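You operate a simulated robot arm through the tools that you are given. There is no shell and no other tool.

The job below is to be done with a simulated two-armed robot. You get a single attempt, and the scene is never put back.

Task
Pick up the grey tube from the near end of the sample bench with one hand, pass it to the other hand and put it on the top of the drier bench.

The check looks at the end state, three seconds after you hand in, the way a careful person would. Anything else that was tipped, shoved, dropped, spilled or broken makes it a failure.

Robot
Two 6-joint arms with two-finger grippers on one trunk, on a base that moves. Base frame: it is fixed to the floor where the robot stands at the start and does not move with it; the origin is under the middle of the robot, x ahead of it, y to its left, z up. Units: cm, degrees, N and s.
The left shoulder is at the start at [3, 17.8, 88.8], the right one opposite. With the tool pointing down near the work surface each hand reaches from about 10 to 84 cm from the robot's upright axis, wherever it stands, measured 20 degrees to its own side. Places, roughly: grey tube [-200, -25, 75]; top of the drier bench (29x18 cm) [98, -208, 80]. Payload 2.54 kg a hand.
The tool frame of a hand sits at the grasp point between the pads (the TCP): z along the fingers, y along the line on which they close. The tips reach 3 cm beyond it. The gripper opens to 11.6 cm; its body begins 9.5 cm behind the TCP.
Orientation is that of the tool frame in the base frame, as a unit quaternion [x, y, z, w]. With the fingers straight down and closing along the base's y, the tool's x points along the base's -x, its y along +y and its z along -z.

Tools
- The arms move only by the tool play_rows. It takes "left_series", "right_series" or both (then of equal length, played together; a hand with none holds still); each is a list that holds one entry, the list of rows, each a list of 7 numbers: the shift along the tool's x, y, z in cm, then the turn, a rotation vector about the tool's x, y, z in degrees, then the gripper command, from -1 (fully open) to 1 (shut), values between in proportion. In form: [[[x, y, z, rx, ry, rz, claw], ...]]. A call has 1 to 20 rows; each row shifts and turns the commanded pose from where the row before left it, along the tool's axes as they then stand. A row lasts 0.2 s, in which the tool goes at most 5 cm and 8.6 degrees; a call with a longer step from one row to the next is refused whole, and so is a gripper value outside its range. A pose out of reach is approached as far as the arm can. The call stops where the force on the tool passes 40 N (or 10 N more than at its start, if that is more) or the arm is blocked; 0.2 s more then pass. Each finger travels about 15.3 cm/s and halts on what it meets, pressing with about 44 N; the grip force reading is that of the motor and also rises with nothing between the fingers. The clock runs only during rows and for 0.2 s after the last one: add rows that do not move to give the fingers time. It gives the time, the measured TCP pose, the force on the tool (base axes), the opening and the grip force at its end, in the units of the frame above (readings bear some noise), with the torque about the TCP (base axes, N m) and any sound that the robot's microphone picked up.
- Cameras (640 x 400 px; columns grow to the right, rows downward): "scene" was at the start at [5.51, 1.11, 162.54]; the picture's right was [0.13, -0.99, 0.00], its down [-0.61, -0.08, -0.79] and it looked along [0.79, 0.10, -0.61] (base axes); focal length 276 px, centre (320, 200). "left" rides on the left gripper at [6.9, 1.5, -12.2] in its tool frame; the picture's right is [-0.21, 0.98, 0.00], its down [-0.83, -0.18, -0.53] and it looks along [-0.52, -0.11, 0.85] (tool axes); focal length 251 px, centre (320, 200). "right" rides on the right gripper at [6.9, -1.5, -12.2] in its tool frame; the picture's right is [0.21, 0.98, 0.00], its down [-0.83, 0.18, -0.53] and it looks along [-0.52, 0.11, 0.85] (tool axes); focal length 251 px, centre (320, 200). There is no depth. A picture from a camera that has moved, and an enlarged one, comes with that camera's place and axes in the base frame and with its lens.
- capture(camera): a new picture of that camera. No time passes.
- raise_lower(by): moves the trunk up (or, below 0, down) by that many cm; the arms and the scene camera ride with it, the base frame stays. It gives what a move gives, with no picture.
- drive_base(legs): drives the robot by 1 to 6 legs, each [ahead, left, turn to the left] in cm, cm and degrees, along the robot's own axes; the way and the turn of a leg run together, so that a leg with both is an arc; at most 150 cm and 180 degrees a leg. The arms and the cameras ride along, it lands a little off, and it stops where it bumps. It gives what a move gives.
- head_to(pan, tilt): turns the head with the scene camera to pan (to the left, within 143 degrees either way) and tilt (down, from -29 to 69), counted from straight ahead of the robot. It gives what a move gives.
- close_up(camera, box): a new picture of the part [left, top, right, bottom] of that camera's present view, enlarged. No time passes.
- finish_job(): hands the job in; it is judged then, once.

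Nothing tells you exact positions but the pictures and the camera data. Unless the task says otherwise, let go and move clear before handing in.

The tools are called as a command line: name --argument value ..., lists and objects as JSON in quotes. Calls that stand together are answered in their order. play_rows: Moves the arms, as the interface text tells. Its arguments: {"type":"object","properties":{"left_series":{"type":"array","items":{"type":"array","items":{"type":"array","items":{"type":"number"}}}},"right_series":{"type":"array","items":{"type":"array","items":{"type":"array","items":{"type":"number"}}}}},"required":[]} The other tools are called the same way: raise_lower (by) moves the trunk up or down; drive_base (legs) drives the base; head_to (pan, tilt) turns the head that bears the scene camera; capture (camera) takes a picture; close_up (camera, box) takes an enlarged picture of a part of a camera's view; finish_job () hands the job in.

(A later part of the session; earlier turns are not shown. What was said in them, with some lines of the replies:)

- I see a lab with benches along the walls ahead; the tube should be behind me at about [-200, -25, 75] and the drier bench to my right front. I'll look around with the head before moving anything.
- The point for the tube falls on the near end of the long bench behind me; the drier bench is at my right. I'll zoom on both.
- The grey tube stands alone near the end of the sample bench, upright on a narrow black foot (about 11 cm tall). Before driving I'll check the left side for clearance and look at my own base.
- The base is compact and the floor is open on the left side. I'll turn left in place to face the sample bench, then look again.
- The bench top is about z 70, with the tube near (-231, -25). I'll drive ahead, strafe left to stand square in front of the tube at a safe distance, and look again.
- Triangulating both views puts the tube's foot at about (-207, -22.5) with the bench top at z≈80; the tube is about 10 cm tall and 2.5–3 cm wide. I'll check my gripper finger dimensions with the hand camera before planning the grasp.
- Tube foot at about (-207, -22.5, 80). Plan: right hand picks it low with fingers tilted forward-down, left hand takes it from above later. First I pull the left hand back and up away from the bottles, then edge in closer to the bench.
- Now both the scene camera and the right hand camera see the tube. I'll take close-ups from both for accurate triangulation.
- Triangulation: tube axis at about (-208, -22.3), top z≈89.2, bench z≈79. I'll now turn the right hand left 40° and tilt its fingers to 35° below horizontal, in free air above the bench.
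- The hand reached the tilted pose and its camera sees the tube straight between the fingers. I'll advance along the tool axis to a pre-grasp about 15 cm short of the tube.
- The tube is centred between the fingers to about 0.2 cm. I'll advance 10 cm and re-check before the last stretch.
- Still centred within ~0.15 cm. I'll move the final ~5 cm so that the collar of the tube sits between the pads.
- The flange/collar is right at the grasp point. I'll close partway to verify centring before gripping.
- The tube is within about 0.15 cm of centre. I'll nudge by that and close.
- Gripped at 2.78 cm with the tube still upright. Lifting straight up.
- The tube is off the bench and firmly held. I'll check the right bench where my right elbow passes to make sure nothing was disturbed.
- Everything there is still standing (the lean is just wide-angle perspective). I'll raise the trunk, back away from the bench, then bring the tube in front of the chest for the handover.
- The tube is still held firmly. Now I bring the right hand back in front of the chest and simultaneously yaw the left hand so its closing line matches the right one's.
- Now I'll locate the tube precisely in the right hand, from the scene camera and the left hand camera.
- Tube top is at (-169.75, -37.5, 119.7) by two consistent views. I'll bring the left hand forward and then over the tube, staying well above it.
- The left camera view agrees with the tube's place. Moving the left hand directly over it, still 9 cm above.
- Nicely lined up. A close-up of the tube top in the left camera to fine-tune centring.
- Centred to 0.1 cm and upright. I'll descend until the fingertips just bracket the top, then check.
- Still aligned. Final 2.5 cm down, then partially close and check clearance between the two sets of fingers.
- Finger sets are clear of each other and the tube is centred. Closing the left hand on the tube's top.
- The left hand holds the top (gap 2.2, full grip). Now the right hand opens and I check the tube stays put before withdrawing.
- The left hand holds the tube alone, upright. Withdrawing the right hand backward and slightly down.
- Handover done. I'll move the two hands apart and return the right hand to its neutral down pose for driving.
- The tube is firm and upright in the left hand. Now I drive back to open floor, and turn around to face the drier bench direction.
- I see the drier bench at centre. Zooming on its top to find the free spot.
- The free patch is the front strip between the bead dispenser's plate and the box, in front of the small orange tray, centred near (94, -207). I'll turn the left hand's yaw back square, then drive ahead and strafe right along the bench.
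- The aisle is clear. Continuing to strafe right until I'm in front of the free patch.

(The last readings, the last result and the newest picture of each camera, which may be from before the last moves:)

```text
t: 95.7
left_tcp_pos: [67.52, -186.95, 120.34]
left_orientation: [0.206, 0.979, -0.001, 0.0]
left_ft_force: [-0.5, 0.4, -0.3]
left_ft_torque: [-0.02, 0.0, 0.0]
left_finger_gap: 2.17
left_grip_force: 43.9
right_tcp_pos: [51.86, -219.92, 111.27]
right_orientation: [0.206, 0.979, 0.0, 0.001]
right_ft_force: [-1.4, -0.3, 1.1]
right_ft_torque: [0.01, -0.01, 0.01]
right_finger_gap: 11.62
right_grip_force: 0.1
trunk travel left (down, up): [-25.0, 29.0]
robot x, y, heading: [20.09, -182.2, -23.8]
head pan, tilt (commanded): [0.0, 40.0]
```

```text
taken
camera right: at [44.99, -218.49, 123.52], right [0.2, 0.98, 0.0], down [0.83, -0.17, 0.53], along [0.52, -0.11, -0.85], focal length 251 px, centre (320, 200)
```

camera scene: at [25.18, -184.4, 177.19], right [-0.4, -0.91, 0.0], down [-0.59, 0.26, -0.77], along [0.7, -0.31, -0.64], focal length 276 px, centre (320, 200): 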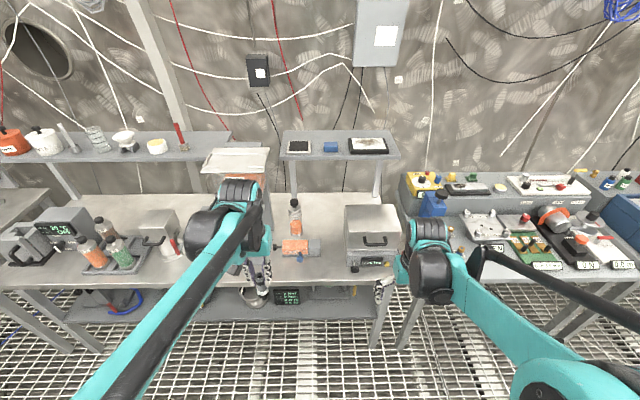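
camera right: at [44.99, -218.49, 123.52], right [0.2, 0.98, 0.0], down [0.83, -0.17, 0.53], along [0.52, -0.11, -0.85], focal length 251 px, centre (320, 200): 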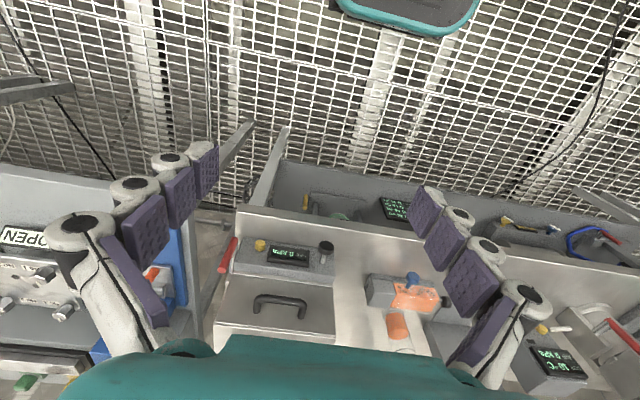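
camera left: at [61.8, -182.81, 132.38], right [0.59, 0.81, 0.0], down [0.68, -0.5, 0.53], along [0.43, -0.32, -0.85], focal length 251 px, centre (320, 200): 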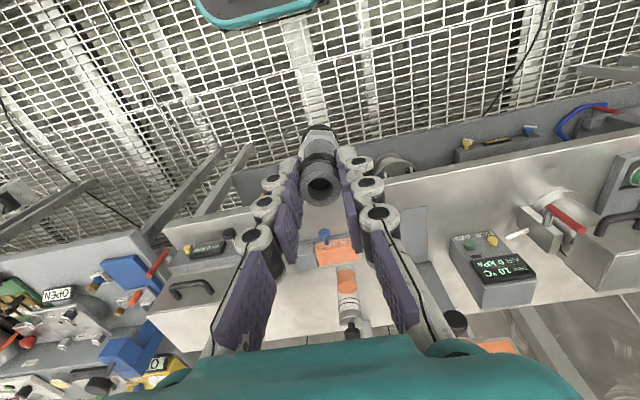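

Now I'm in front of the patch. Zooming on it from the scene camera and the hand cameras.

close_up --camera "scene" --box '[220, 185, 420, 310]'

close_up --camera "right" --box '[200, 160, 640, 400]'

```text
3.20 times, centred on (320, 248) of scene
camera zoom: at [25.18, -184.4, 177.19], right [-0.4, -0.91, 0.0], down [-0.59, 0.26, -0.77], along [0.7, -0.31, -0.64], focal length 884 px, centre (320, 48)
```

zoom: 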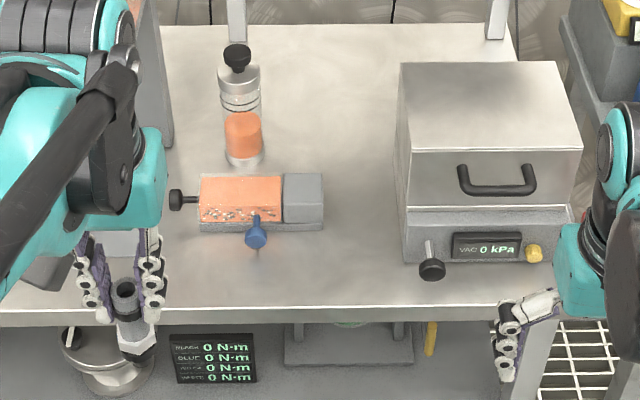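

```text
1.45 times, centred on (420, 280) of right
camera zoom: at [44.99, -218.49, 123.52], right [0.2, 0.98, 0.0], down [0.83, -0.17, 0.53], along [0.52, -0.11, -0.85], focal length 366 px, centre (174, 84)
```

zoom: 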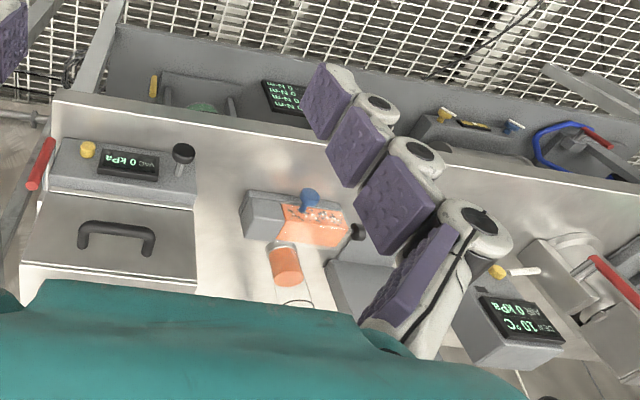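

The free front strip (between tray and box) is clear; I choose a spot at about (91, -212.5), 7 cm in from the front edge, clear of the blue knob, tray and box. Driving closer.

drive_base --legs '[[22, -10, 0]]'

head_to --pan 0 --tilt 50

capture --camera "scene"

capture --camera "left"

capture --camera "right"

```text
t: 97.5
left_tcp_pos: [83.59, -205.06, 120.21]
left_orientation: [0.208, 0.978, 0.0, 0.001]
left_ft_force: [-0.4, 0.3, -1.7]
left_ft_torque: [0.01, 0.03, -0.01]
left_finger_gap: 2.19
left_grip_force: 43.8
right_tcp_pos: [68.0, -238.04, 111.22]
right_orientation: [0.206, 0.978, 0.0, -0.001]
right_ft_force: [0.3, 0.2, 0.7]
right_ft_torque: [0.01, 0.03, 0.0]
right_finger_gap: 11.6
right_grip_force: 0.0
trunk travel left (down, up): [-25.0, 29.0]
robot x, y, heading: [36.46, -200.16, -23.8]
head pan, tilt (commanded): [0.0, 40.0]
```

```text
t: 98.2
left_tcp_pos: [83.64, -204.96, 120.19]
left_orientation: [0.207, 0.978, 0.0, 0.0]
left_ft_force: [-0.7, 0.3, 0.4]
left_ft_torque: [-0.03, -0.01, 0.0]
left_finger_gap: 2.16
left_grip_force: 44.0
right_tcp_pos: [67.92, -238.03, 111.34]
right_orientation: [0.207, 0.978, -0.001, -0.001]
right_ft_force: [-0.6, 0.3, 0.0]
right_ft_torque: [-0.04, 0.02, -0.01]
right_finger_gap: 11.6
right_grip_force: 0.1
trunk travel left (down, up): [-25.0, 29.0]
robot x, y, heading: [36.28, -200.14, -24.1]
head pan, tilt (commanded): [0.0, 50.0]
```

```text
taken
camera scene: at [40.56, -202.13, 175.78], right [-0.4, -0.91, 0.0], down [-0.7, 0.31, -0.64], along [0.59, -0.26, -0.77], focal length 276 px, centre (320, 200)
```

scene: 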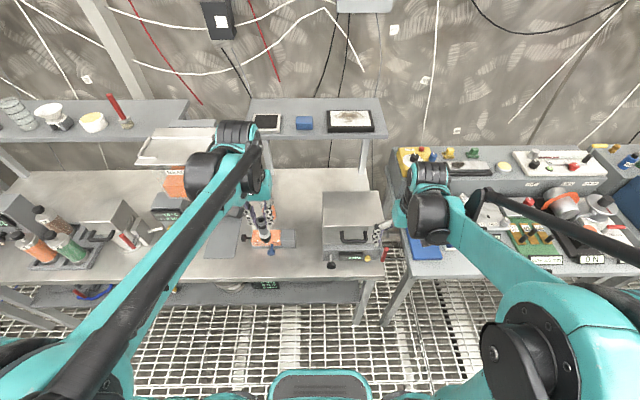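

```text
taken
camera left: at [77.92, -200.91, 132.38], right [0.59, 0.81, 0.0], down [0.68, -0.5, 0.53], along [0.43, -0.32, -0.85], focal length 251 px, centre (320, 200)
```

left: 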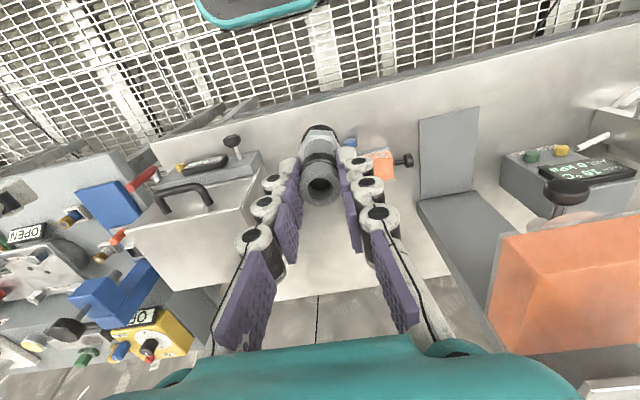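

```text
taken
camera right: at [61.08, -236.57, 123.54], right [0.2, 0.98, 0.0], down [0.83, -0.17, 0.53], along [0.52, -0.11, -0.85], focal length 251 px, centre (320, 200)
```

right: 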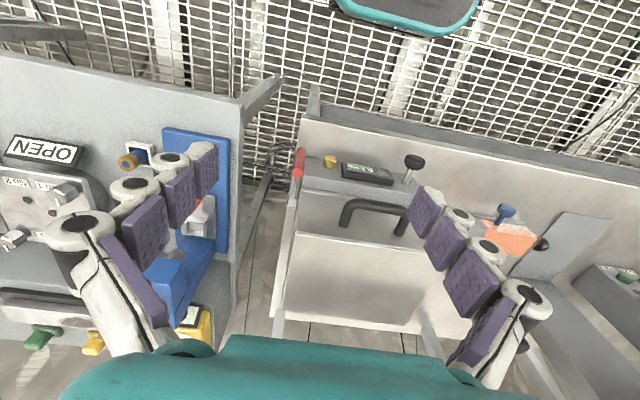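

The left hand with the tube hovers just before the bench edge. I'll pull the right hand back and up out of the way, and shift the left hand over the chosen spot (still 30 cm high).

play_rows --left_series '[[[-3.3, -1.27, 0, 0, 0, 0, 1], [-3.3, -1.27, 0, 0, 0, 0, 1], [-3.3, -1.26, 0, 0, 0, 0, 1], [0, 0, 0, 0, 0, 0, 1]]]' --right_series '[[[3.5, 0, -3, 0, 0, 0, -1], [3.5, 0, -3, 0, 0, 0, -1], [3.5, 0, -3, 0, 0, 0, -1], [0, 0, 0, 0, 0, 0, -1]]]'

close_up --camera "scene" --box '[200, 150, 400, 300]'

capture --camera "left"

```text
t: 99.2
left_tcp_pos: [91.05, -212.7, 120.1]
left_orientation: [0.207, 0.978, 0.0, -0.001]
left_ft_force: [-0.5, -0.1, -0.1]
left_ft_torque: [0.02, 0.0, 0.01]
left_finger_gap: 2.18
left_grip_force: 43.9
right_tcp_pos: [58.33, -233.81, 120.35]
right_orientation: [0.207, 0.978, 0.0, 0.0]
right_ft_force: [0.4, -0.6, 0.0]
right_ft_torque: [0.01, 0.02, -0.02]
right_finger_gap: 11.63
right_grip_force: 0.0
trunk travel left (down, up): [-25.0, 29.0]
robot x, y, heading: [35.91, -200.27, -24.0]
head pan, tilt (commanded): [0.0, 50.0]
```

```text
2.67 times, centred on (300, 225) of scene
camera zoom: at [40.63, -202.16, 175.77], right [-0.4, -0.91, 0.0], down [-0.7, 0.31, -0.64], along [0.59, -0.26, -0.77], focal length 736 px, centre (373, 133)
```

zoom: 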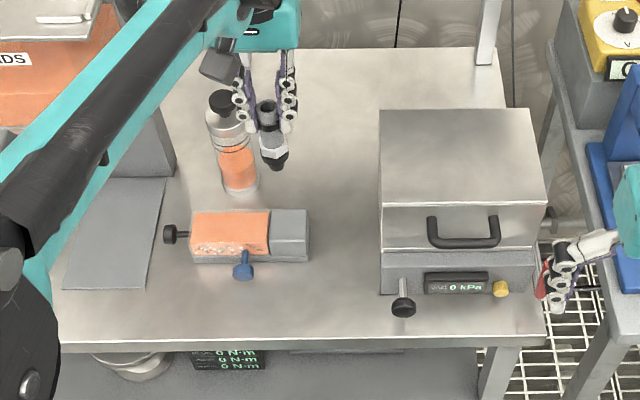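

```text
taken
camera left: at [85.43, -208.51, 132.28], right [0.59, 0.81, 0.0], down [0.68, -0.5, 0.53], along [0.43, -0.32, -0.85], focal length 251 px, centre (320, 200)
```

left: 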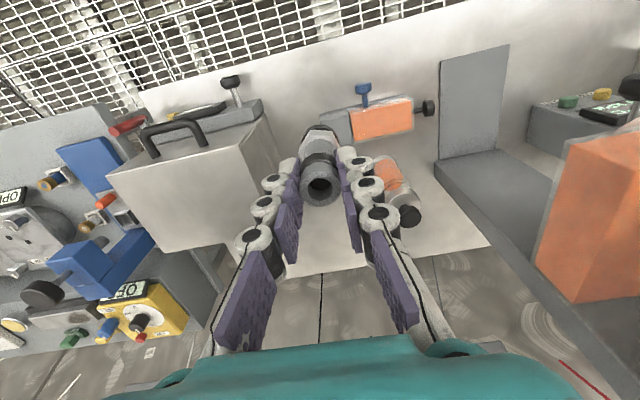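

Target spot projects onto free bench surface just right-front of the tray. Before descending I'll check the wrist/forearm clearance to the bead dispenser on the left.

capture --camera "scene"

close_up --camera "scene" --box '[120, 90, 320, 250]'

capture --camera "right"

```text
taken
camera scene: at [40.63, -202.16, 175.77], right [-0.4, -0.91, 0.0], down [-0.7, 0.31, -0.64], along [0.59, -0.26, -0.77], focal length 276 px, centre (320, 200)
```

scene: 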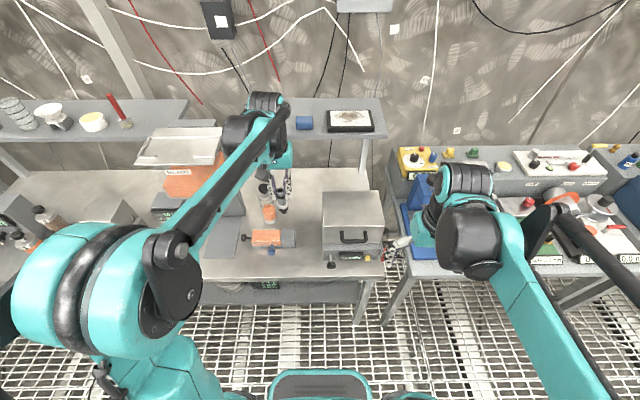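

```text
2.50 times, centred on (220, 170) of scene
camera zoom: at [40.63, -202.16, 175.77], right [-0.4, -0.91, 0.0], down [-0.7, 0.31, -0.64], along [0.59, -0.26, -0.77], focal length 690 px, centre (570, 275)
```

zoom: 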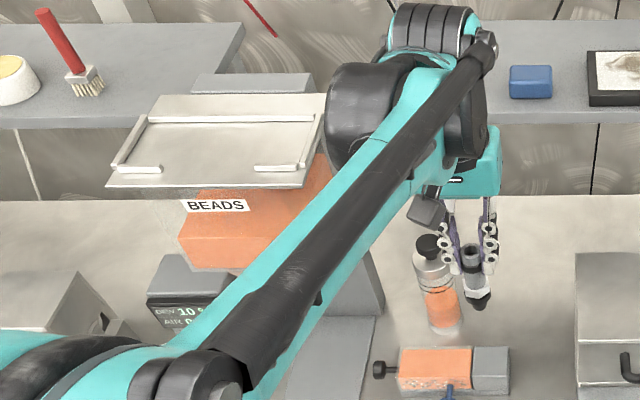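

```text
taken
camera right: at [51.48, -232.32, 132.56], right [0.2, 0.98, 0.0], down [0.83, -0.17, 0.53], along [0.52, -0.11, -0.85], focal length 251 px, centre (320, 200)
```

right: 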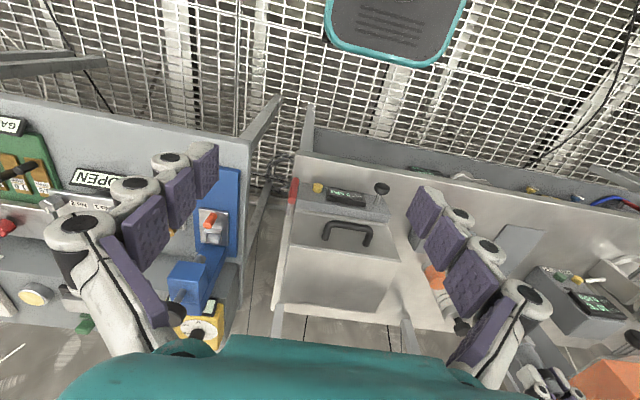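

The wrist dome stays several centimetres right of and in front of the dispenser, and the forearm stays in front of the bench. I'll descend in steps, starting with 16 cm.

play_rows --left_series '[[[0, 0, 4, 0, 0, 0, 1], [0, 0, 4, 0, 0, 0, 1], [0, 0, 4, 0, 0, 0, 1], [0, 0, 4, 0, 0, 0, 1], [0, 0, 0, 0, 0, 0, 1]]]'

capture --camera "scene"

close_up --camera "scene" --box '[180, 130, 380, 290]'

capture --camera "left"

```text
t: 100.5
left_tcp_pos: [91.09, -212.55, 104.29]
left_orientation: [0.206, 0.978, 0.0, 0.0]
left_ft_force: [0.6, 0.2, -0.9]
left_ft_torque: [0.03, -0.01, 0.03]
left_finger_gap: 2.19
left_grip_force: 44.2
right_tcp_pos: [58.23, -233.8, 120.43]
right_orientation: [0.208, 0.978, 0.0, 0.0]
right_ft_force: [-0.1, -0.5, 0.4]
right_ft_torque: [-0.02, -0.01, 0.02]
right_finger_gap: 11.61
right_grip_force: 0.1
trunk travel left (down, up): [-25.0, 29.0]
robot x, y, heading: [36.18, -200.34, -23.8]
head pan, tilt (commanded): [0.0, 50.0]
```

```text
taken
camera scene: at [40.5, -202.14, 175.78], right [-0.4, -0.91, 0.0], down [-0.7, 0.31, -0.64], along [0.59, -0.26, -0.77], focal length 276 px, centre (320, 200)
```

scene: 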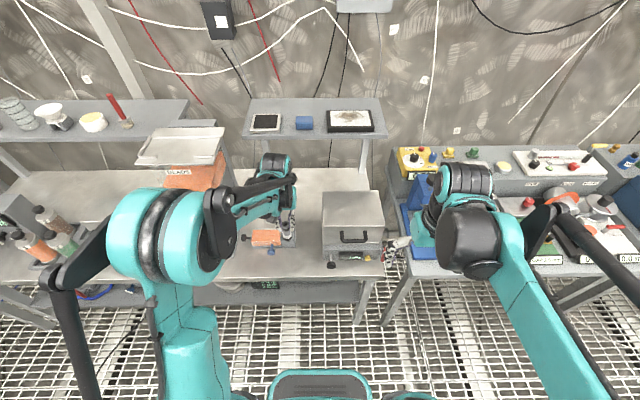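

```text
2.50 times, centred on (280, 210) of scene
camera zoom: at [40.5, -202.14, 175.78], right [-0.4, -0.91, 0.0], down [-0.7, 0.31, -0.64], along [0.59, -0.26, -0.77], focal length 690 px, centre (420, 175)
```

zoom: 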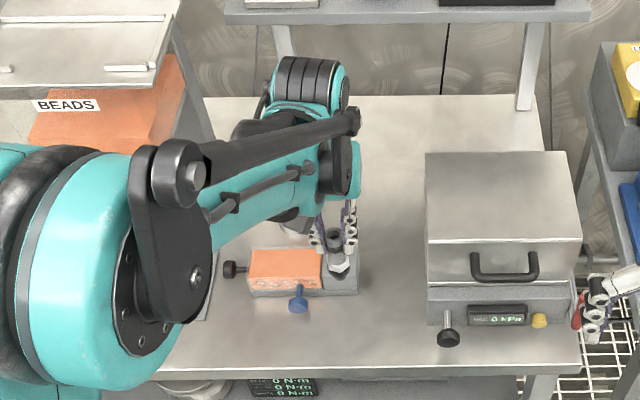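

```text
taken
camera left: at [85.46, -208.41, 116.35], right [0.59, 0.81, 0.0], down [0.68, -0.5, 0.53], along [0.43, -0.32, -0.85], focal length 251 px, centre (320, 200)
```

left: 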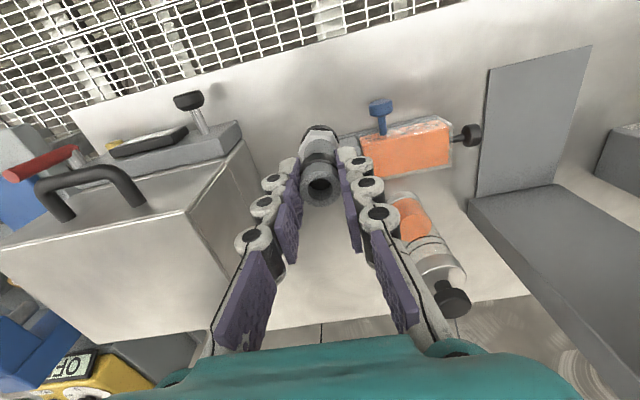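

All clear around the hand. Descending another 10 cm, leaving the foot about 3 cm above the bench.

play_rows --left_series '[[[0, 0, 3.5, 0, 0, 0, 1], [0, 0, 3.5, 0, 0, 0, 1], [0, 0, 2, 0, 0, 0, 1], [0, 0, 1.3, 0, 0, 0, 1], [0, 0, 0, 0, 0, 0, 1]]]'

capture --camera "scene"

close_up --camera "scene" --box '[220, 190, 380, 300]'

capture --camera "left"

capture --camera "right"

```text
t: 101.7
left_tcp_pos: [91.13, -212.52, 93.92]
left_orientation: [0.207, 0.978, 0.0, 0.0]
left_ft_force: [0.6, -0.5, -1.6]
left_ft_torque: [0.0, -0.01, -0.05]
left_finger_gap: 2.19
left_grip_force: 44.3
right_tcp_pos: [58.37, -233.8, 120.2]
right_orientation: [0.208, 0.978, 0.0, 0.0]
right_ft_force: [0.8, -0.1, -0.2]
right_ft_torque: [0.0, -0.02, 0.0]
right_finger_gap: 11.58
right_grip_force: 0.1
trunk travel left (down, up): [-25.0, 29.0]
robot x, y, heading: [36.32, -200.17, -24.1]
head pan, tilt (commanded): [0.0, 50.0]
```

```text
taken
camera scene: at [40.57, -202.16, 175.78], right [-0.4, -0.91, 0.0], down [-0.7, 0.31, -0.64], along [0.59, -0.26, -0.77], focal length 276 px, centre (320, 200)
```

scene: 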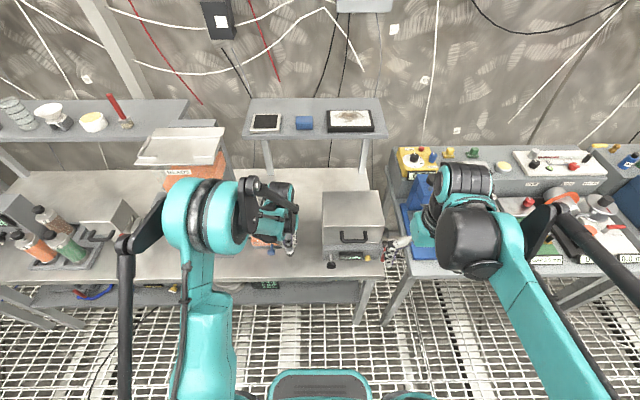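

```text
3.64 times, centred on (300, 245) of scene
camera zoom: at [40.57, -202.16, 175.78], right [-0.4, -0.91, 0.0], down [-0.7, 0.31, -0.64], along [0.59, -0.26, -0.77], focal length 1004 px, centre (393, 36)
```

zoom: 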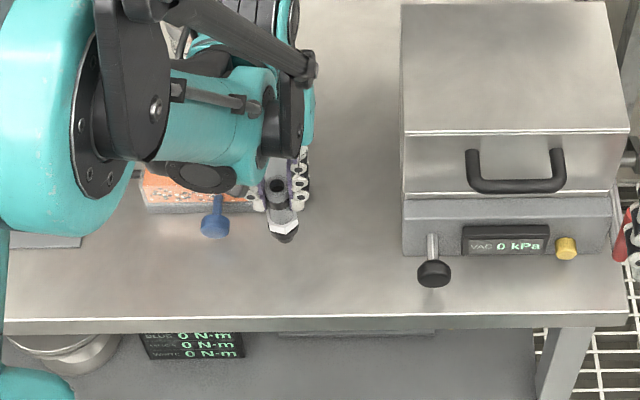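

```text
taken
camera left: at [85.49, -208.36, 106.08], right [0.59, 0.81, 0.0], down [0.68, -0.5, 0.53], along [0.43, -0.32, -0.85], focal length 251 px, centre (320, 200)
```

left: 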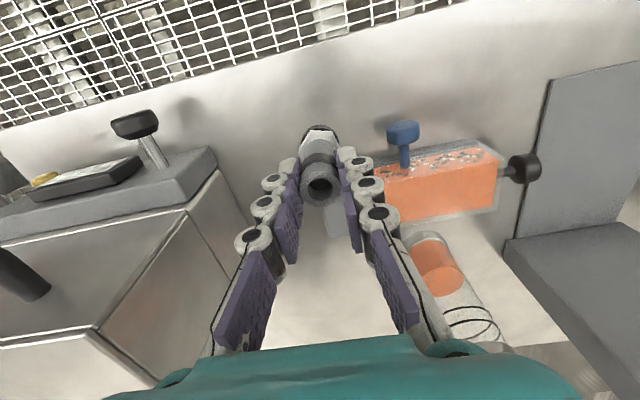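

```text
taken
camera right: at [51.47, -232.33, 132.54], right [0.2, 0.98, 0.0], down [0.83, -0.17, 0.53], along [0.52, -0.11, -0.85], focal length 251 px, centre (320, 200)
```

right: 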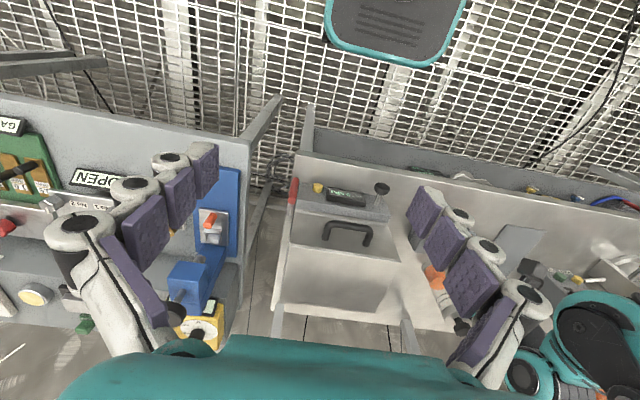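

Foot is about 3.6 cm above the bench, over open surface. Lowering 2.8 cm and checking.

play_rows --left_series '[[[0, 0, 1.4, 0, 0, 0, 1], [0, 0, 1.0, 0, 0, 0, 1], [0, 0, 0.4, 0, 0, 0, 1], [0, 0, 0, 0, 0, 0, 1]]]'

close_up --camera "scene" --box '[260, 220, 340, 270]'

close_up --camera "left" --box '[240, 80, 400, 220]'

```text
t: 102.7
left_tcp_pos: [91.05, -212.5, 91.2]
left_orientation: [0.206, 0.978, 0.0, -0.001]
left_ft_force: [-0.2, -0.6, -0.5]
left_ft_torque: [0.0, 0.03, 0.0]
left_finger_gap: 2.21
left_grip_force: 44.5
right_tcp_pos: [58.42, -233.83, 120.34]
right_orientation: [0.206, 0.978, 0.0, 0.0]
right_ft_force: [-0.7, 0.5, -0.2]
right_ft_torque: [-0.01, -0.01, 0.0]
right_finger_gap: 11.59
right_grip_force: 0.0
trunk travel left (down, up): [-25.0, 29.0]
robot x, y, heading: [36.17, -200.34, -23.9]
head pan, tilt (commanded): [0.0, 50.0]
```

```text
8.00 times, centred on (300, 245) of scene
camera zoom: at [40.58, -202.17, 175.78], right [-0.4, -0.91, 0.0], down [-0.7, 0.31, -0.64], along [0.59, -0.26, -0.77], focal length 2209 px, centre (480, -160)
```

zoom: 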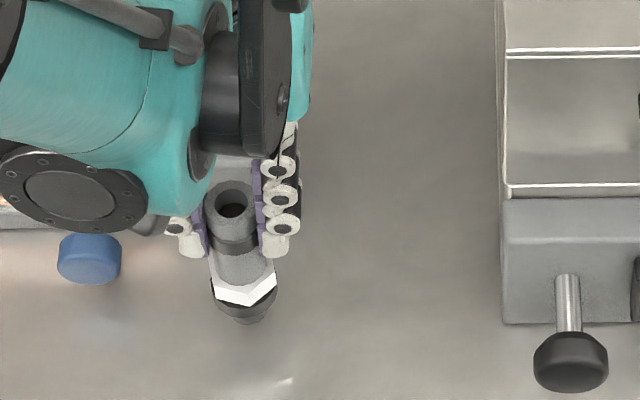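

```text
2.86 times, centred on (320, 150) of left
camera zoom: at [85.45, -208.36, 103.27], right [0.59, 0.81, 0.0], down [0.68, -0.5, 0.53], along [0.43, -0.32, -0.85], focal length 718 px, centre (320, 343)
```

zoom: 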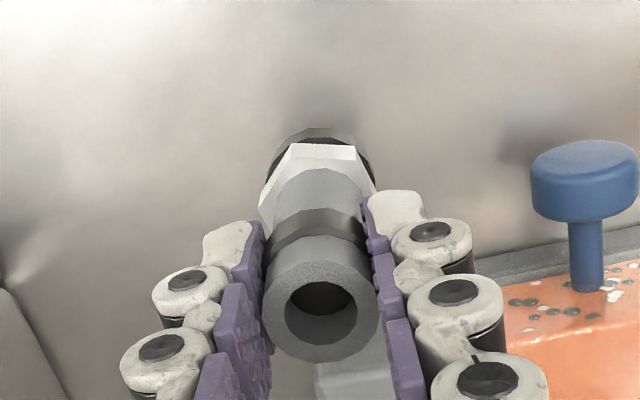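

The foot is now less than 1 cm from the surface. The blue knob is about 6.7 cm left of the tube, so I'll shift 1.5 cm to the right for finger-opening room, then lower in small steps until contact.

play_rows --left_series '[[[0, -0.75, -0.2, 0, 0, 0, 1], [0, -0.75, 0, 0, 0, 0, 1], [0, 0, 0.2, 0, 0, 0, 1], [0, 0, 0.2, 0, 0, 0, 1], [0, 0, 0.1, 0, 0, 0, 1], [0, 0, 0, 0, 0, 0, 1]]]'

close_up --camera "scene" --box '[260, 220, 340, 270]'

```text
t: 104.0
left_tcp_pos: [90.49, -214.02, 90.82]
left_orientation: [0.207, 0.978, 0.0, 0.0]
left_ft_force: [0.1, 0.4, -0.3]
left_ft_torque: [-0.03, -0.02, -0.03]
left_finger_gap: 2.17
left_grip_force: 44.0
right_tcp_pos: [58.49, -233.67, 120.38]
right_orientation: [0.207, 0.978, 0.0, 0.0]
right_ft_force: [0.0, -0.5, 0.6]
right_ft_torque: [0.0, -0.01, 0.01]
right_finger_gap: 11.62
right_grip_force: 0.0
trunk travel left (down, up): [-25.0, 29.0]
robot x, y, heading: [36.08, -199.95, -23.8]
head pan, tilt (commanded): [0.0, 50.0]
```

```text
8.00 times, centred on (300, 245) of scene
camera zoom: at [40.59, -202.17, 175.78], right [-0.4, -0.91, 0.0], down [-0.7, 0.31, -0.64], along [0.59, -0.26, -0.77], focal length 2209 px, centre (480, -160)
```

zoom: 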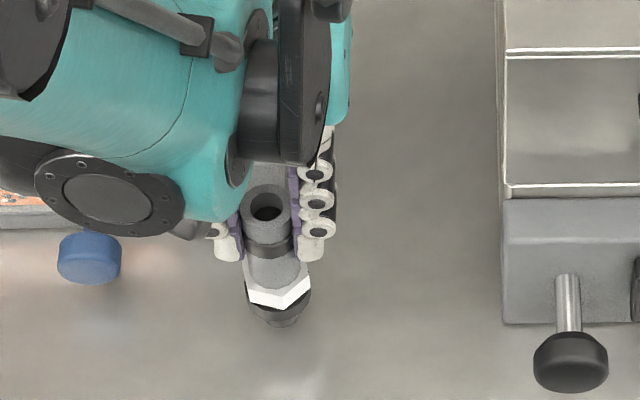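

Not in contact yet. Continuing down in millimetre steps, watching the force.

play_rows --left_series '[[[0, 0, 0.15, 0, 0, 0, 1], [0, 0, 0.15, 0, 0, 0, 1], [0, 0, 0, 0, 0, 0, 1], [0, 0, 0, 0, 0, 0, 1]]]'

play_rows --left_series '[[[0, 0, 0.1, 0, 0, 0, 1], [0, 0, 0.1, 0, 0, 0, 1], [0, 0, 0, 0, 0, 0, 1], [0, 0, 0, 0, 0, 0, 1]]]'

close_up --camera "scene" --box '[260, 220, 340, 270]'

```text
t: 105.0
left_tcp_pos: [90.43, -213.87, 90.5]
left_orientation: [0.207, 0.978, 0.0, 0.001]
left_ft_force: [0.2, 0.1, -0.4]
left_ft_torque: [-0.03, -0.01, -0.02]
left_finger_gap: 2.2
left_grip_force: 44.5
right_tcp_pos: [58.32, -233.77, 120.34]
right_orientation: [0.206, 0.979, 0.0, 0.0]
right_ft_force: [0.5, -0.2, 0.6]
right_ft_torque: [0.0, 0.02, 0.0]
right_finger_gap: 11.61
right_grip_force: 0.1
trunk travel left (down, up): [-25.0, 29.0]
robot x, y, heading: [36.53, -200.11, -24.1]
head pan, tilt (commanded): [0.0, 50.0]
```

```text
t: 106.0
left_tcp_pos: [90.46, -214.0, 90.28]
left_orientation: [0.207, 0.978, 0.001, -0.001]
left_ft_force: [-0.3, 0.7, -1.1]
left_ft_torque: [-0.01, -0.02, 0.0]
left_finger_gap: 2.19
left_grip_force: 43.7
right_tcp_pos: [58.41, -233.7, 120.29]
right_orientation: [0.207, 0.978, -0.001, 0.001]
right_ft_force: [-0.4, -0.3, 0.2]
right_ft_torque: [-0.02, 0.02, 0.02]
right_finger_gap: 11.6
right_grip_force: 0.1
trunk travel left (down, up): [-25.0, 29.0]
robot x, y, heading: [36.4, -200.05, -23.5]
head pan, tilt (commanded): [0.0, 50.0]
```

```text
8.00 times, centred on (300, 245) of scene
camera zoom: at [40.59, -202.17, 175.78], right [-0.4, -0.91, 0.0], down [-0.7, 0.31, -0.64], along [0.59, -0.26, -0.77], focal length 2209 px, centre (480, -160)
```

zoom: 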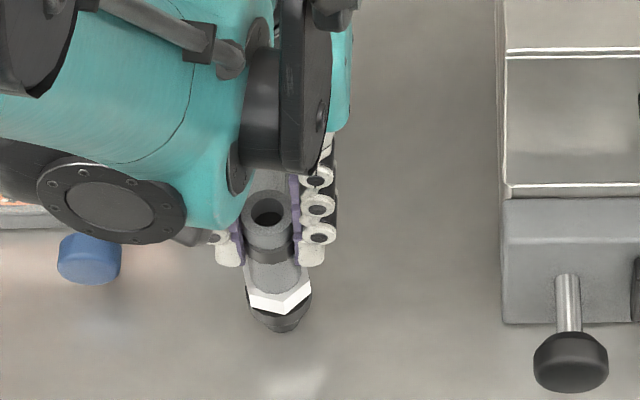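

Still no contact. Continuing with small steps.

play_rows --left_series '[[[0, 0, 0.1, 0, 0, 0, 1], [0, 0, 0.1, 0, 0, 0, 1], [0, 0, 0, 0, 0, 0, 1], [0, 0, 0, 0, 0, 0, 1]]]'

play_rows --left_series '[[[0, 0, 0.1, 0, 0, 0, 1], [0, 0, 0.1, 0, 0, 0, 1], [0, 0, 0, 0, 0, 0, 1], [0, 0, 0, 0, 0, 0, 1]]]'

```text
t: 107.0
left_tcp_pos: [90.54, -214.01, 90.24]
left_orientation: [0.207, 0.978, 0.0, 0.001]
left_ft_force: [1.1, -0.6, 0.3]
left_ft_torque: [-0.02, -0.03, -0.02]
left_finger_gap: 2.19
left_grip_force: 44.4
right_tcp_pos: [58.35, -233.81, 120.33]
right_orientation: [0.207, 0.978, 0.0, 0.0]
right_ft_force: [-0.3, -0.6, -0.9]
right_ft_torque: [0.0, -0.01, -0.01]
right_finger_gap: 11.59
right_grip_force: 0.1
trunk travel left (down, up): [-25.0, 29.0]
robot x, y, heading: [36.52, -200.53, -23.7]
head pan, tilt (commanded): [0.0, 50.0]
```

```text
t: 108.0
left_tcp_pos: [90.35, -213.87, 90.1]
left_orientation: [0.207, 0.978, 0.001, 0.002]
left_ft_force: [6.7, -3.2, 36.4]
left_ft_torque: [-0.27, -0.68, -0.01]
left_finger_gap: 2.19
left_grip_force: 44.0
right_tcp_pos: [58.25, -233.69, 120.41]
right_orientation: [0.208, 0.978, 0.0, 0.001]
right_ft_force: [-0.1, -0.6, -0.1]
right_ft_torque: [0.02, 0.0, 0.0]
right_finger_gap: 11.63
right_grip_force: 0.1
trunk travel left (down, up): [-25.0, 29.0]
robot x, y, heading: [36.29, -200.28, -24.1]
head pan, tilt (commanded): [0.0, 50.0]
```

Contact with the bench (36 N). I'll back off about a millimetre to relieve the push so it stands with light contact.

play_rows --left_series '[[[0, 0, -0.08, 0, 0, 0, 1], [0, 0, 0, 0, 0, 0, 1], [0, 0, 0, 0, 0, 0, 1]]]'

close_up --camera "scene" --box '[260, 220, 340, 270]'

close_up --camera "left" --box '[240, 80, 400, 220]'

```text
t: 108.8
left_tcp_pos: [90.38, -213.87, 90.06]
left_orientation: [0.207, 0.978, 0.0, 0.001]
left_ft_force: [4.1, -3.0, 23.8]
left_ft_torque: [-0.21, -0.4, 0.01]
left_finger_gap: 2.2
left_grip_force: 43.8
right_tcp_pos: [58.11, -233.76, 120.39]
right_orientation: [0.207, 0.978, 0.0, 0.0]
right_ft_force: [0.7, -0.5, -0.5]
right_ft_torque: [-0.02, -0.01, -0.02]
right_finger_gap: 11.59
right_grip_force: 0.1
trunk travel left (down, up): [-25.0, 29.0]
robot x, y, heading: [36.79, -200.34, -24.0]
head pan, tilt (commanded): [0.0, 50.0]
```

```text
8.00 times, centred on (300, 245) of scene
camera zoom: at [40.38, -202.13, 175.78], right [-0.4, -0.91, 0.0], down [-0.7, 0.31, -0.64], along [0.59, -0.26, -0.77], focal length 2209 px, centre (480, -160)
```

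zoom: 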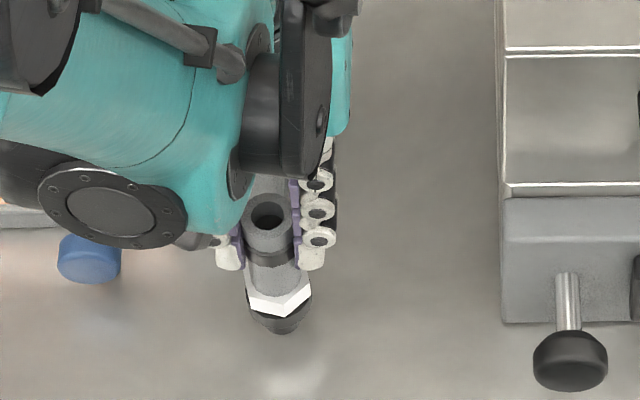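

```text
2.86 times, centred on (320, 150) of left
camera zoom: at [84.75, -209.74, 102.19], right [0.59, 0.81, 0.0], down [0.68, -0.5, 0.53], along [0.43, -0.32, -0.85], focal length 718 px, centre (320, 343)
```

zoom: 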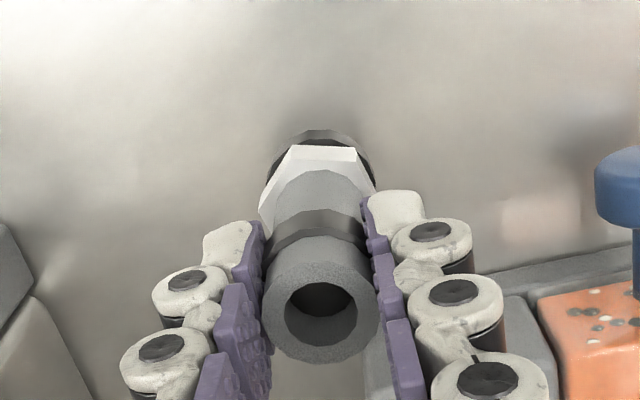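

Still 24 N; backing off another ~1.3 mm.

play_rows --left_series '[[[0, 0, -0.12, 0, 0, 0, 1], [0, 0, 0, 0, 0, 0, 1], [0, 0, 0, 0, 0, 0, 1]]]'

```text
t: 109.7
left_tcp_pos: [90.43, -213.79, 90.19]
left_orientation: [0.207, 0.978, -0.001, 0.0]
left_ft_force: [-0.1, -0.3, -0.7]
left_ft_torque: [0.04, -0.01, -0.02]
left_finger_gap: 2.18
left_grip_force: 43.8
right_tcp_pos: [58.47, -233.76, 120.2]
right_orientation: [0.207, 0.978, 0.0, 0.0]
right_ft_force: [-0.3, -0.9, -0.2]
right_ft_torque: [0.0, -0.01, 0.01]
right_finger_gap: 11.6
right_grip_force: 0.0
trunk travel left (down, up): [-25.0, 29.0]
robot x, y, heading: [36.75, -200.16, -24.0]
head pan, tilt (commanded): [0.0, 50.0]
```

Force is zero with the foot just at the surface. Opening the fingers slowly to about 4 cm.

play_rows --left_series '[[[0, 0, 0, 0, 0, 0, 0.62], [0, 0, 0, 0, 0, 0, 0.58], [0, 0, 0, 0, 0, 0, 0.54], [0, 0, 0, 0, 0, 0, 0.5], [0, 0, 0, 0, 0, 0, 0.42], [0, 0, 0, 0, 0, 0, 0.34], [0, 0, 0, 0, 0, 0, 0.28], [0, 0, 0, 0, 0, 0, 0.28]]]'

close_up --camera "scene" --box '[260, 220, 340, 270]'

capture --camera "left"

close_up --camera "left" --box '[240, 80, 400, 220]'

```text
t: 111.5
left_tcp_pos: [90.42, -213.83, 90.17]
left_orientation: [0.207, 0.978, -0.001, 0.0]
left_ft_force: [0.4, 0.2, -0.8]
left_ft_torque: [-0.02, 0.0, -0.02]
left_finger_gap: 4.16
left_grip_force: 0.0
right_tcp_pos: [58.44, -233.85, 120.24]
right_orientation: [0.207, 0.978, 0.0, 0.001]
right_ft_force: [-0.3, -0.4, -0.3]
right_ft_torque: [-0.01, 0.0, -0.01]
right_finger_gap: 11.6
right_grip_force: 0.0
trunk travel left (down, up): [-25.0, 29.0]
robot x, y, heading: [36.57, -200.27, -24.0]
head pan, tilt (commanded): [0.0, 50.0]
```

```text
8.00 times, centred on (300, 245) of scene
camera zoom: at [40.58, -202.17, 175.78], right [-0.4, -0.91, 0.0], down [-0.7, 0.31, -0.64], along [0.59, -0.26, -0.77], focal length 2209 px, centre (480, -160)
```

zoom: 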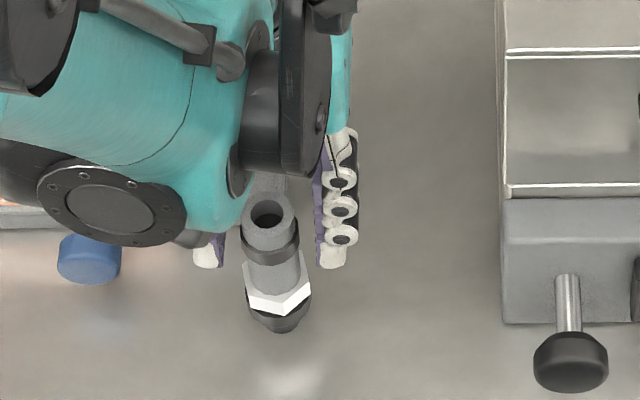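

```text
taken
camera left: at [84.87, -209.76, 102.26], right [0.59, 0.81, 0.0], down [0.68, -0.5, 0.53], along [0.43, -0.32, -0.85], focal length 251 px, centre (320, 200)
```

left: 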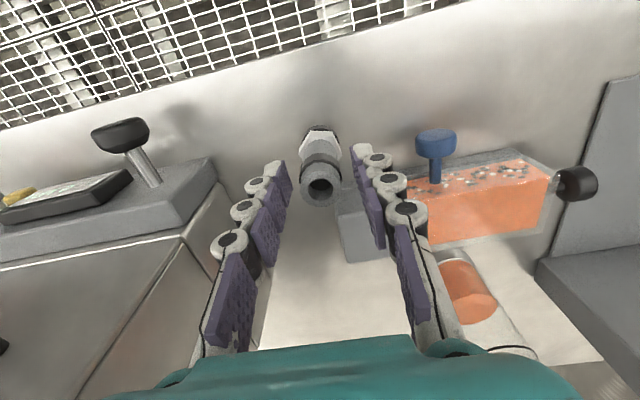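

```text
2.86 times, centred on (320, 150) of left
camera zoom: at [84.87, -209.76, 102.26], right [0.59, 0.81, 0.0], down [0.68, -0.5, 0.53], along [0.43, -0.32, -0.85], focal length 718 px, centre (320, 343)
```

zoom: 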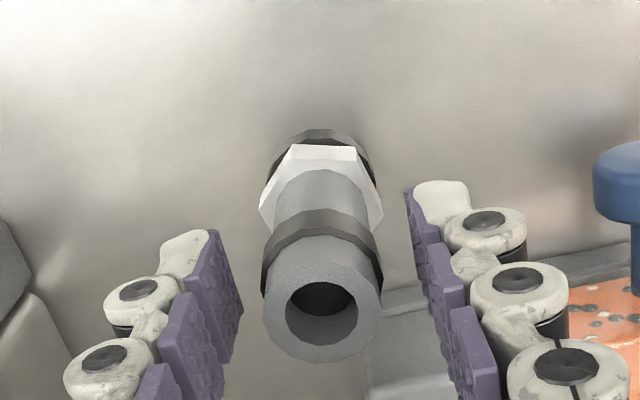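

The tube stands upright by itself with clearance on both sides. Raising the left hand straight up.

play_rows --left_series '[[[0, 0, -0.8, 0, 0, 0, 0.28], [0, 0, -1.5, 0, 0, 0, 0.28], [0, 0, -2.5, 0, 0, 0, 0.28], [0, 0, -3.5, 0, 0, 0, 0.28], [0, 0, -4, 0, 0, 0, 0.28], [0, 0, -4, 0, 0, 0, 0.28], [0, 0, -4, 0, 0, 0, 0.28], [0, 0, -4, 0, 0, 0, 0.28], [0, 0, 0, 0, 0, 0, 0.28]]]'

capture --camera "left"

close_up --camera "scene" --box '[200, 150, 400, 300]'

```text
t: 113.5
left_tcp_pos: [90.61, -213.7, 114.31]
left_orientation: [0.207, 0.978, 0.001, 0.0]
left_ft_force: [-0.5, -0.4, 0.7]
left_ft_torque: [0.04, -0.02, 0.0]
left_finger_gap: 4.18
left_grip_force: 0.1
right_tcp_pos: [58.29, -233.74, 120.36]
right_orientation: [0.207, 0.978, 0.0, 0.0]
right_ft_force: [0.1, 0.0, -0.3]
right_ft_torque: [0.01, -0.01, 0.02]
right_finger_gap: 11.57
right_grip_force: 0.1
trunk travel left (down, up): [-25.0, 29.0]
robot x, y, heading: [36.23, -200.35, -24.0]
head pan, tilt (commanded): [0.0, 50.0]
```

```text
taken
camera left: at [84.9, -209.77, 126.54], right [0.59, 0.81, 0.0], down [0.68, -0.5, 0.53], along [0.43, -0.32, -0.85], focal length 251 px, centre (320, 200)
```

left: 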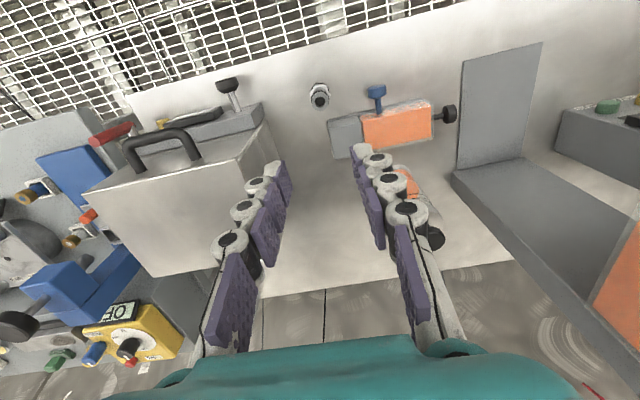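

```text
2.67 times, centred on (300, 225) of scene
camera zoom: at [40.66, -202.2, 175.77], right [-0.4, -0.91, 0.0], down [-0.7, 0.31, -0.64], along [0.59, -0.26, -0.77], focal length 736 px, centre (373, 133)
```

zoom: 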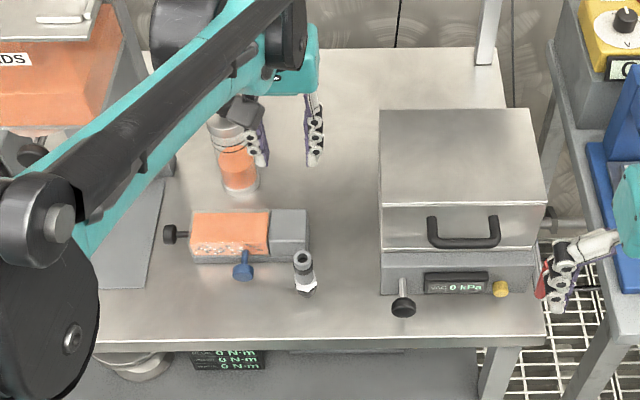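

The tube stands upright, alone on the drier bench with nothing disturbed. I'll pull the left hand back clear of the bench and take a last look.

play_rows --left_series '[[[0, 0, -3, 0, 0, 0, 0.28], [0, 0, -3, 0, 0, 0, 0.28], [3.5, 0, 0, 0, 0, 0, 0.28], [3.5, 0, 0, 0, 0, 0, 0.28], [3.5, 0, 0, 0, 0, 0, 0.28], [3.5, 0, 0, 0, 0, 0, 0.28], [0, 0, 0, 0, 0, 0, 0.28]]]'

drive_base --legs '[[-12, 0, 0]]'

capture --camera "scene"

close_up --camera "scene" --box '[200, 130, 400, 280]'

```text
t: 115.0
left_tcp_pos: [77.78, -208.41, 120.37]
left_orientation: [0.208, 0.978, 0.0, -0.001]
left_ft_force: [-0.3, -0.3, 0.0]
left_ft_torque: [0.01, 0.05, 0.02]
left_finger_gap: 4.21
left_grip_force: 0.2
right_tcp_pos: [58.44, -233.8, 120.37]
right_orientation: [0.207, 0.978, 0.001, -0.001]
right_ft_force: [-0.5, 0.4, 0.3]
right_ft_torque: [-0.01, 0.04, -0.06]
right_finger_gap: 11.57
right_grip_force: 0.0
trunk travel left (down, up): [-25.0, 29.0]
robot x, y, heading: [36.49, -200.03, -23.8]
head pan, tilt (commanded): [0.0, 50.0]
```

```text
t: 116.3
left_tcp_pos: [66.8, -203.44, 120.42]
left_orientation: [0.207, 0.978, 0.0, 0.002]
left_ft_force: [-0.6, 0.1, 0.3]
left_ft_torque: [-0.03, 0.0, 0.0]
left_finger_gap: 4.18
left_grip_force: 0.0
right_tcp_pos: [47.44, -228.92, 120.36]
right_orientation: [0.207, 0.978, 0.0, 0.0]
right_ft_force: [-0.4, -0.2, 0.2]
right_ft_torque: [-0.02, -0.03, -0.01]
right_finger_gap: 11.6
right_grip_force: 0.1
trunk travel left (down, up): [-25.0, 29.0]
robot x, y, heading: [25.62, -195.17, -23.8]
head pan, tilt (commanded): [0.0, 50.0]
```

```text
taken
camera scene: at [29.6, -197.31, 175.78], right [-0.4, -0.91, 0.0], down [-0.7, 0.31, -0.64], along [0.59, -0.26, -0.77], focal length 276 px, centre (320, 200)
```

scene: 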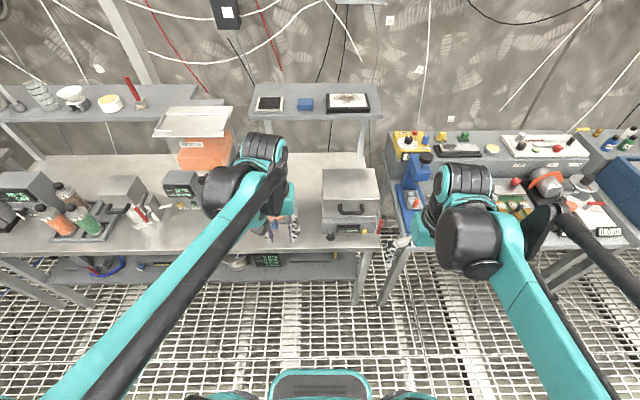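

```text
2.67 times, centred on (300, 205) of scene
camera zoom: at [29.6, -197.31, 175.78], right [-0.4, -0.91, 0.0], down [-0.7, 0.31, -0.64], along [0.59, -0.26, -0.77], focal length 736 px, centre (373, 187)
```

zoom: 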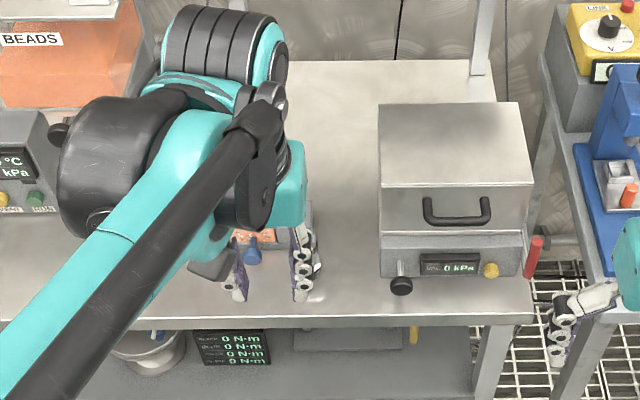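

The left arm now hides the tube from the scene camera; I'll confirm with the hand cameras.

capture --camera "left"

capture --camera "right"

```text
taken
camera left: at [61.12, -199.27, 132.58], right [0.59, 0.81, 0.0], down [0.68, -0.5, 0.53], along [0.43, -0.32, -0.84], focal length 251 px, centre (320, 200)
```

left: 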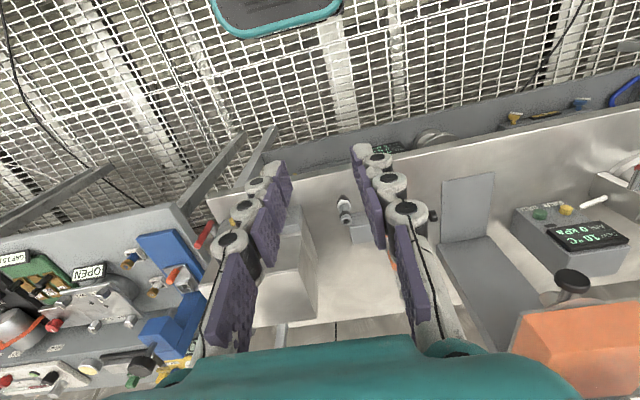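

```text
taken
camera right: at [40.53, -227.49, 132.56], right [0.2, 0.98, 0.0], down [0.83, -0.17, 0.53], along [0.52, -0.11, -0.85], focal length 251 px, centre (320, 200)
```

right: 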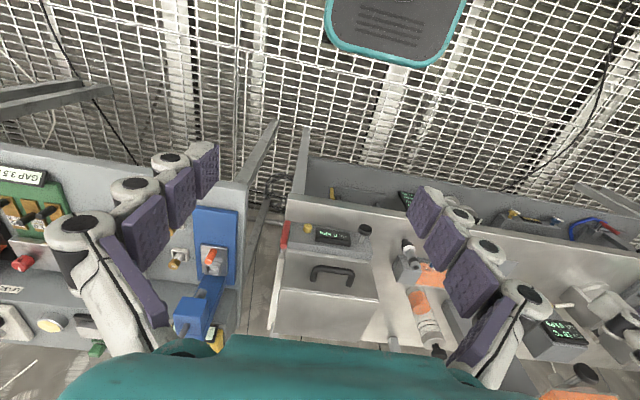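

The left hand camera shows the tube standing upright on the drier bench, beside the small tray. Both hands are clear of it and I see nothing else disturbed, so I'm handing in.

finish_job

```text
The job is handed in.
```

I picked the grey tube up from the sample bench with the right hand and passed it to the left hand. It now stands upright on top of the drier bench, and I've handed the job in.

- **Where it stands:** at about [90, -214], roughly 7 cm in from the front edge. That is between the small orange tray and the vacuum box, a little to the side of the rough spot you gave because the tray sits there.
- **Placement:** when the tube touched down it was pressed onto the bench with about 36 N. I backed off to zero force before opening the fingers.
- **Surroundings:** both hands are clear of the bench. In my last pictures the tube was upright and I saw nothing tipped or moved on the drier bench. I did not photograph the sample bench again after leaving it, but it looked undisturbed when I drove away.
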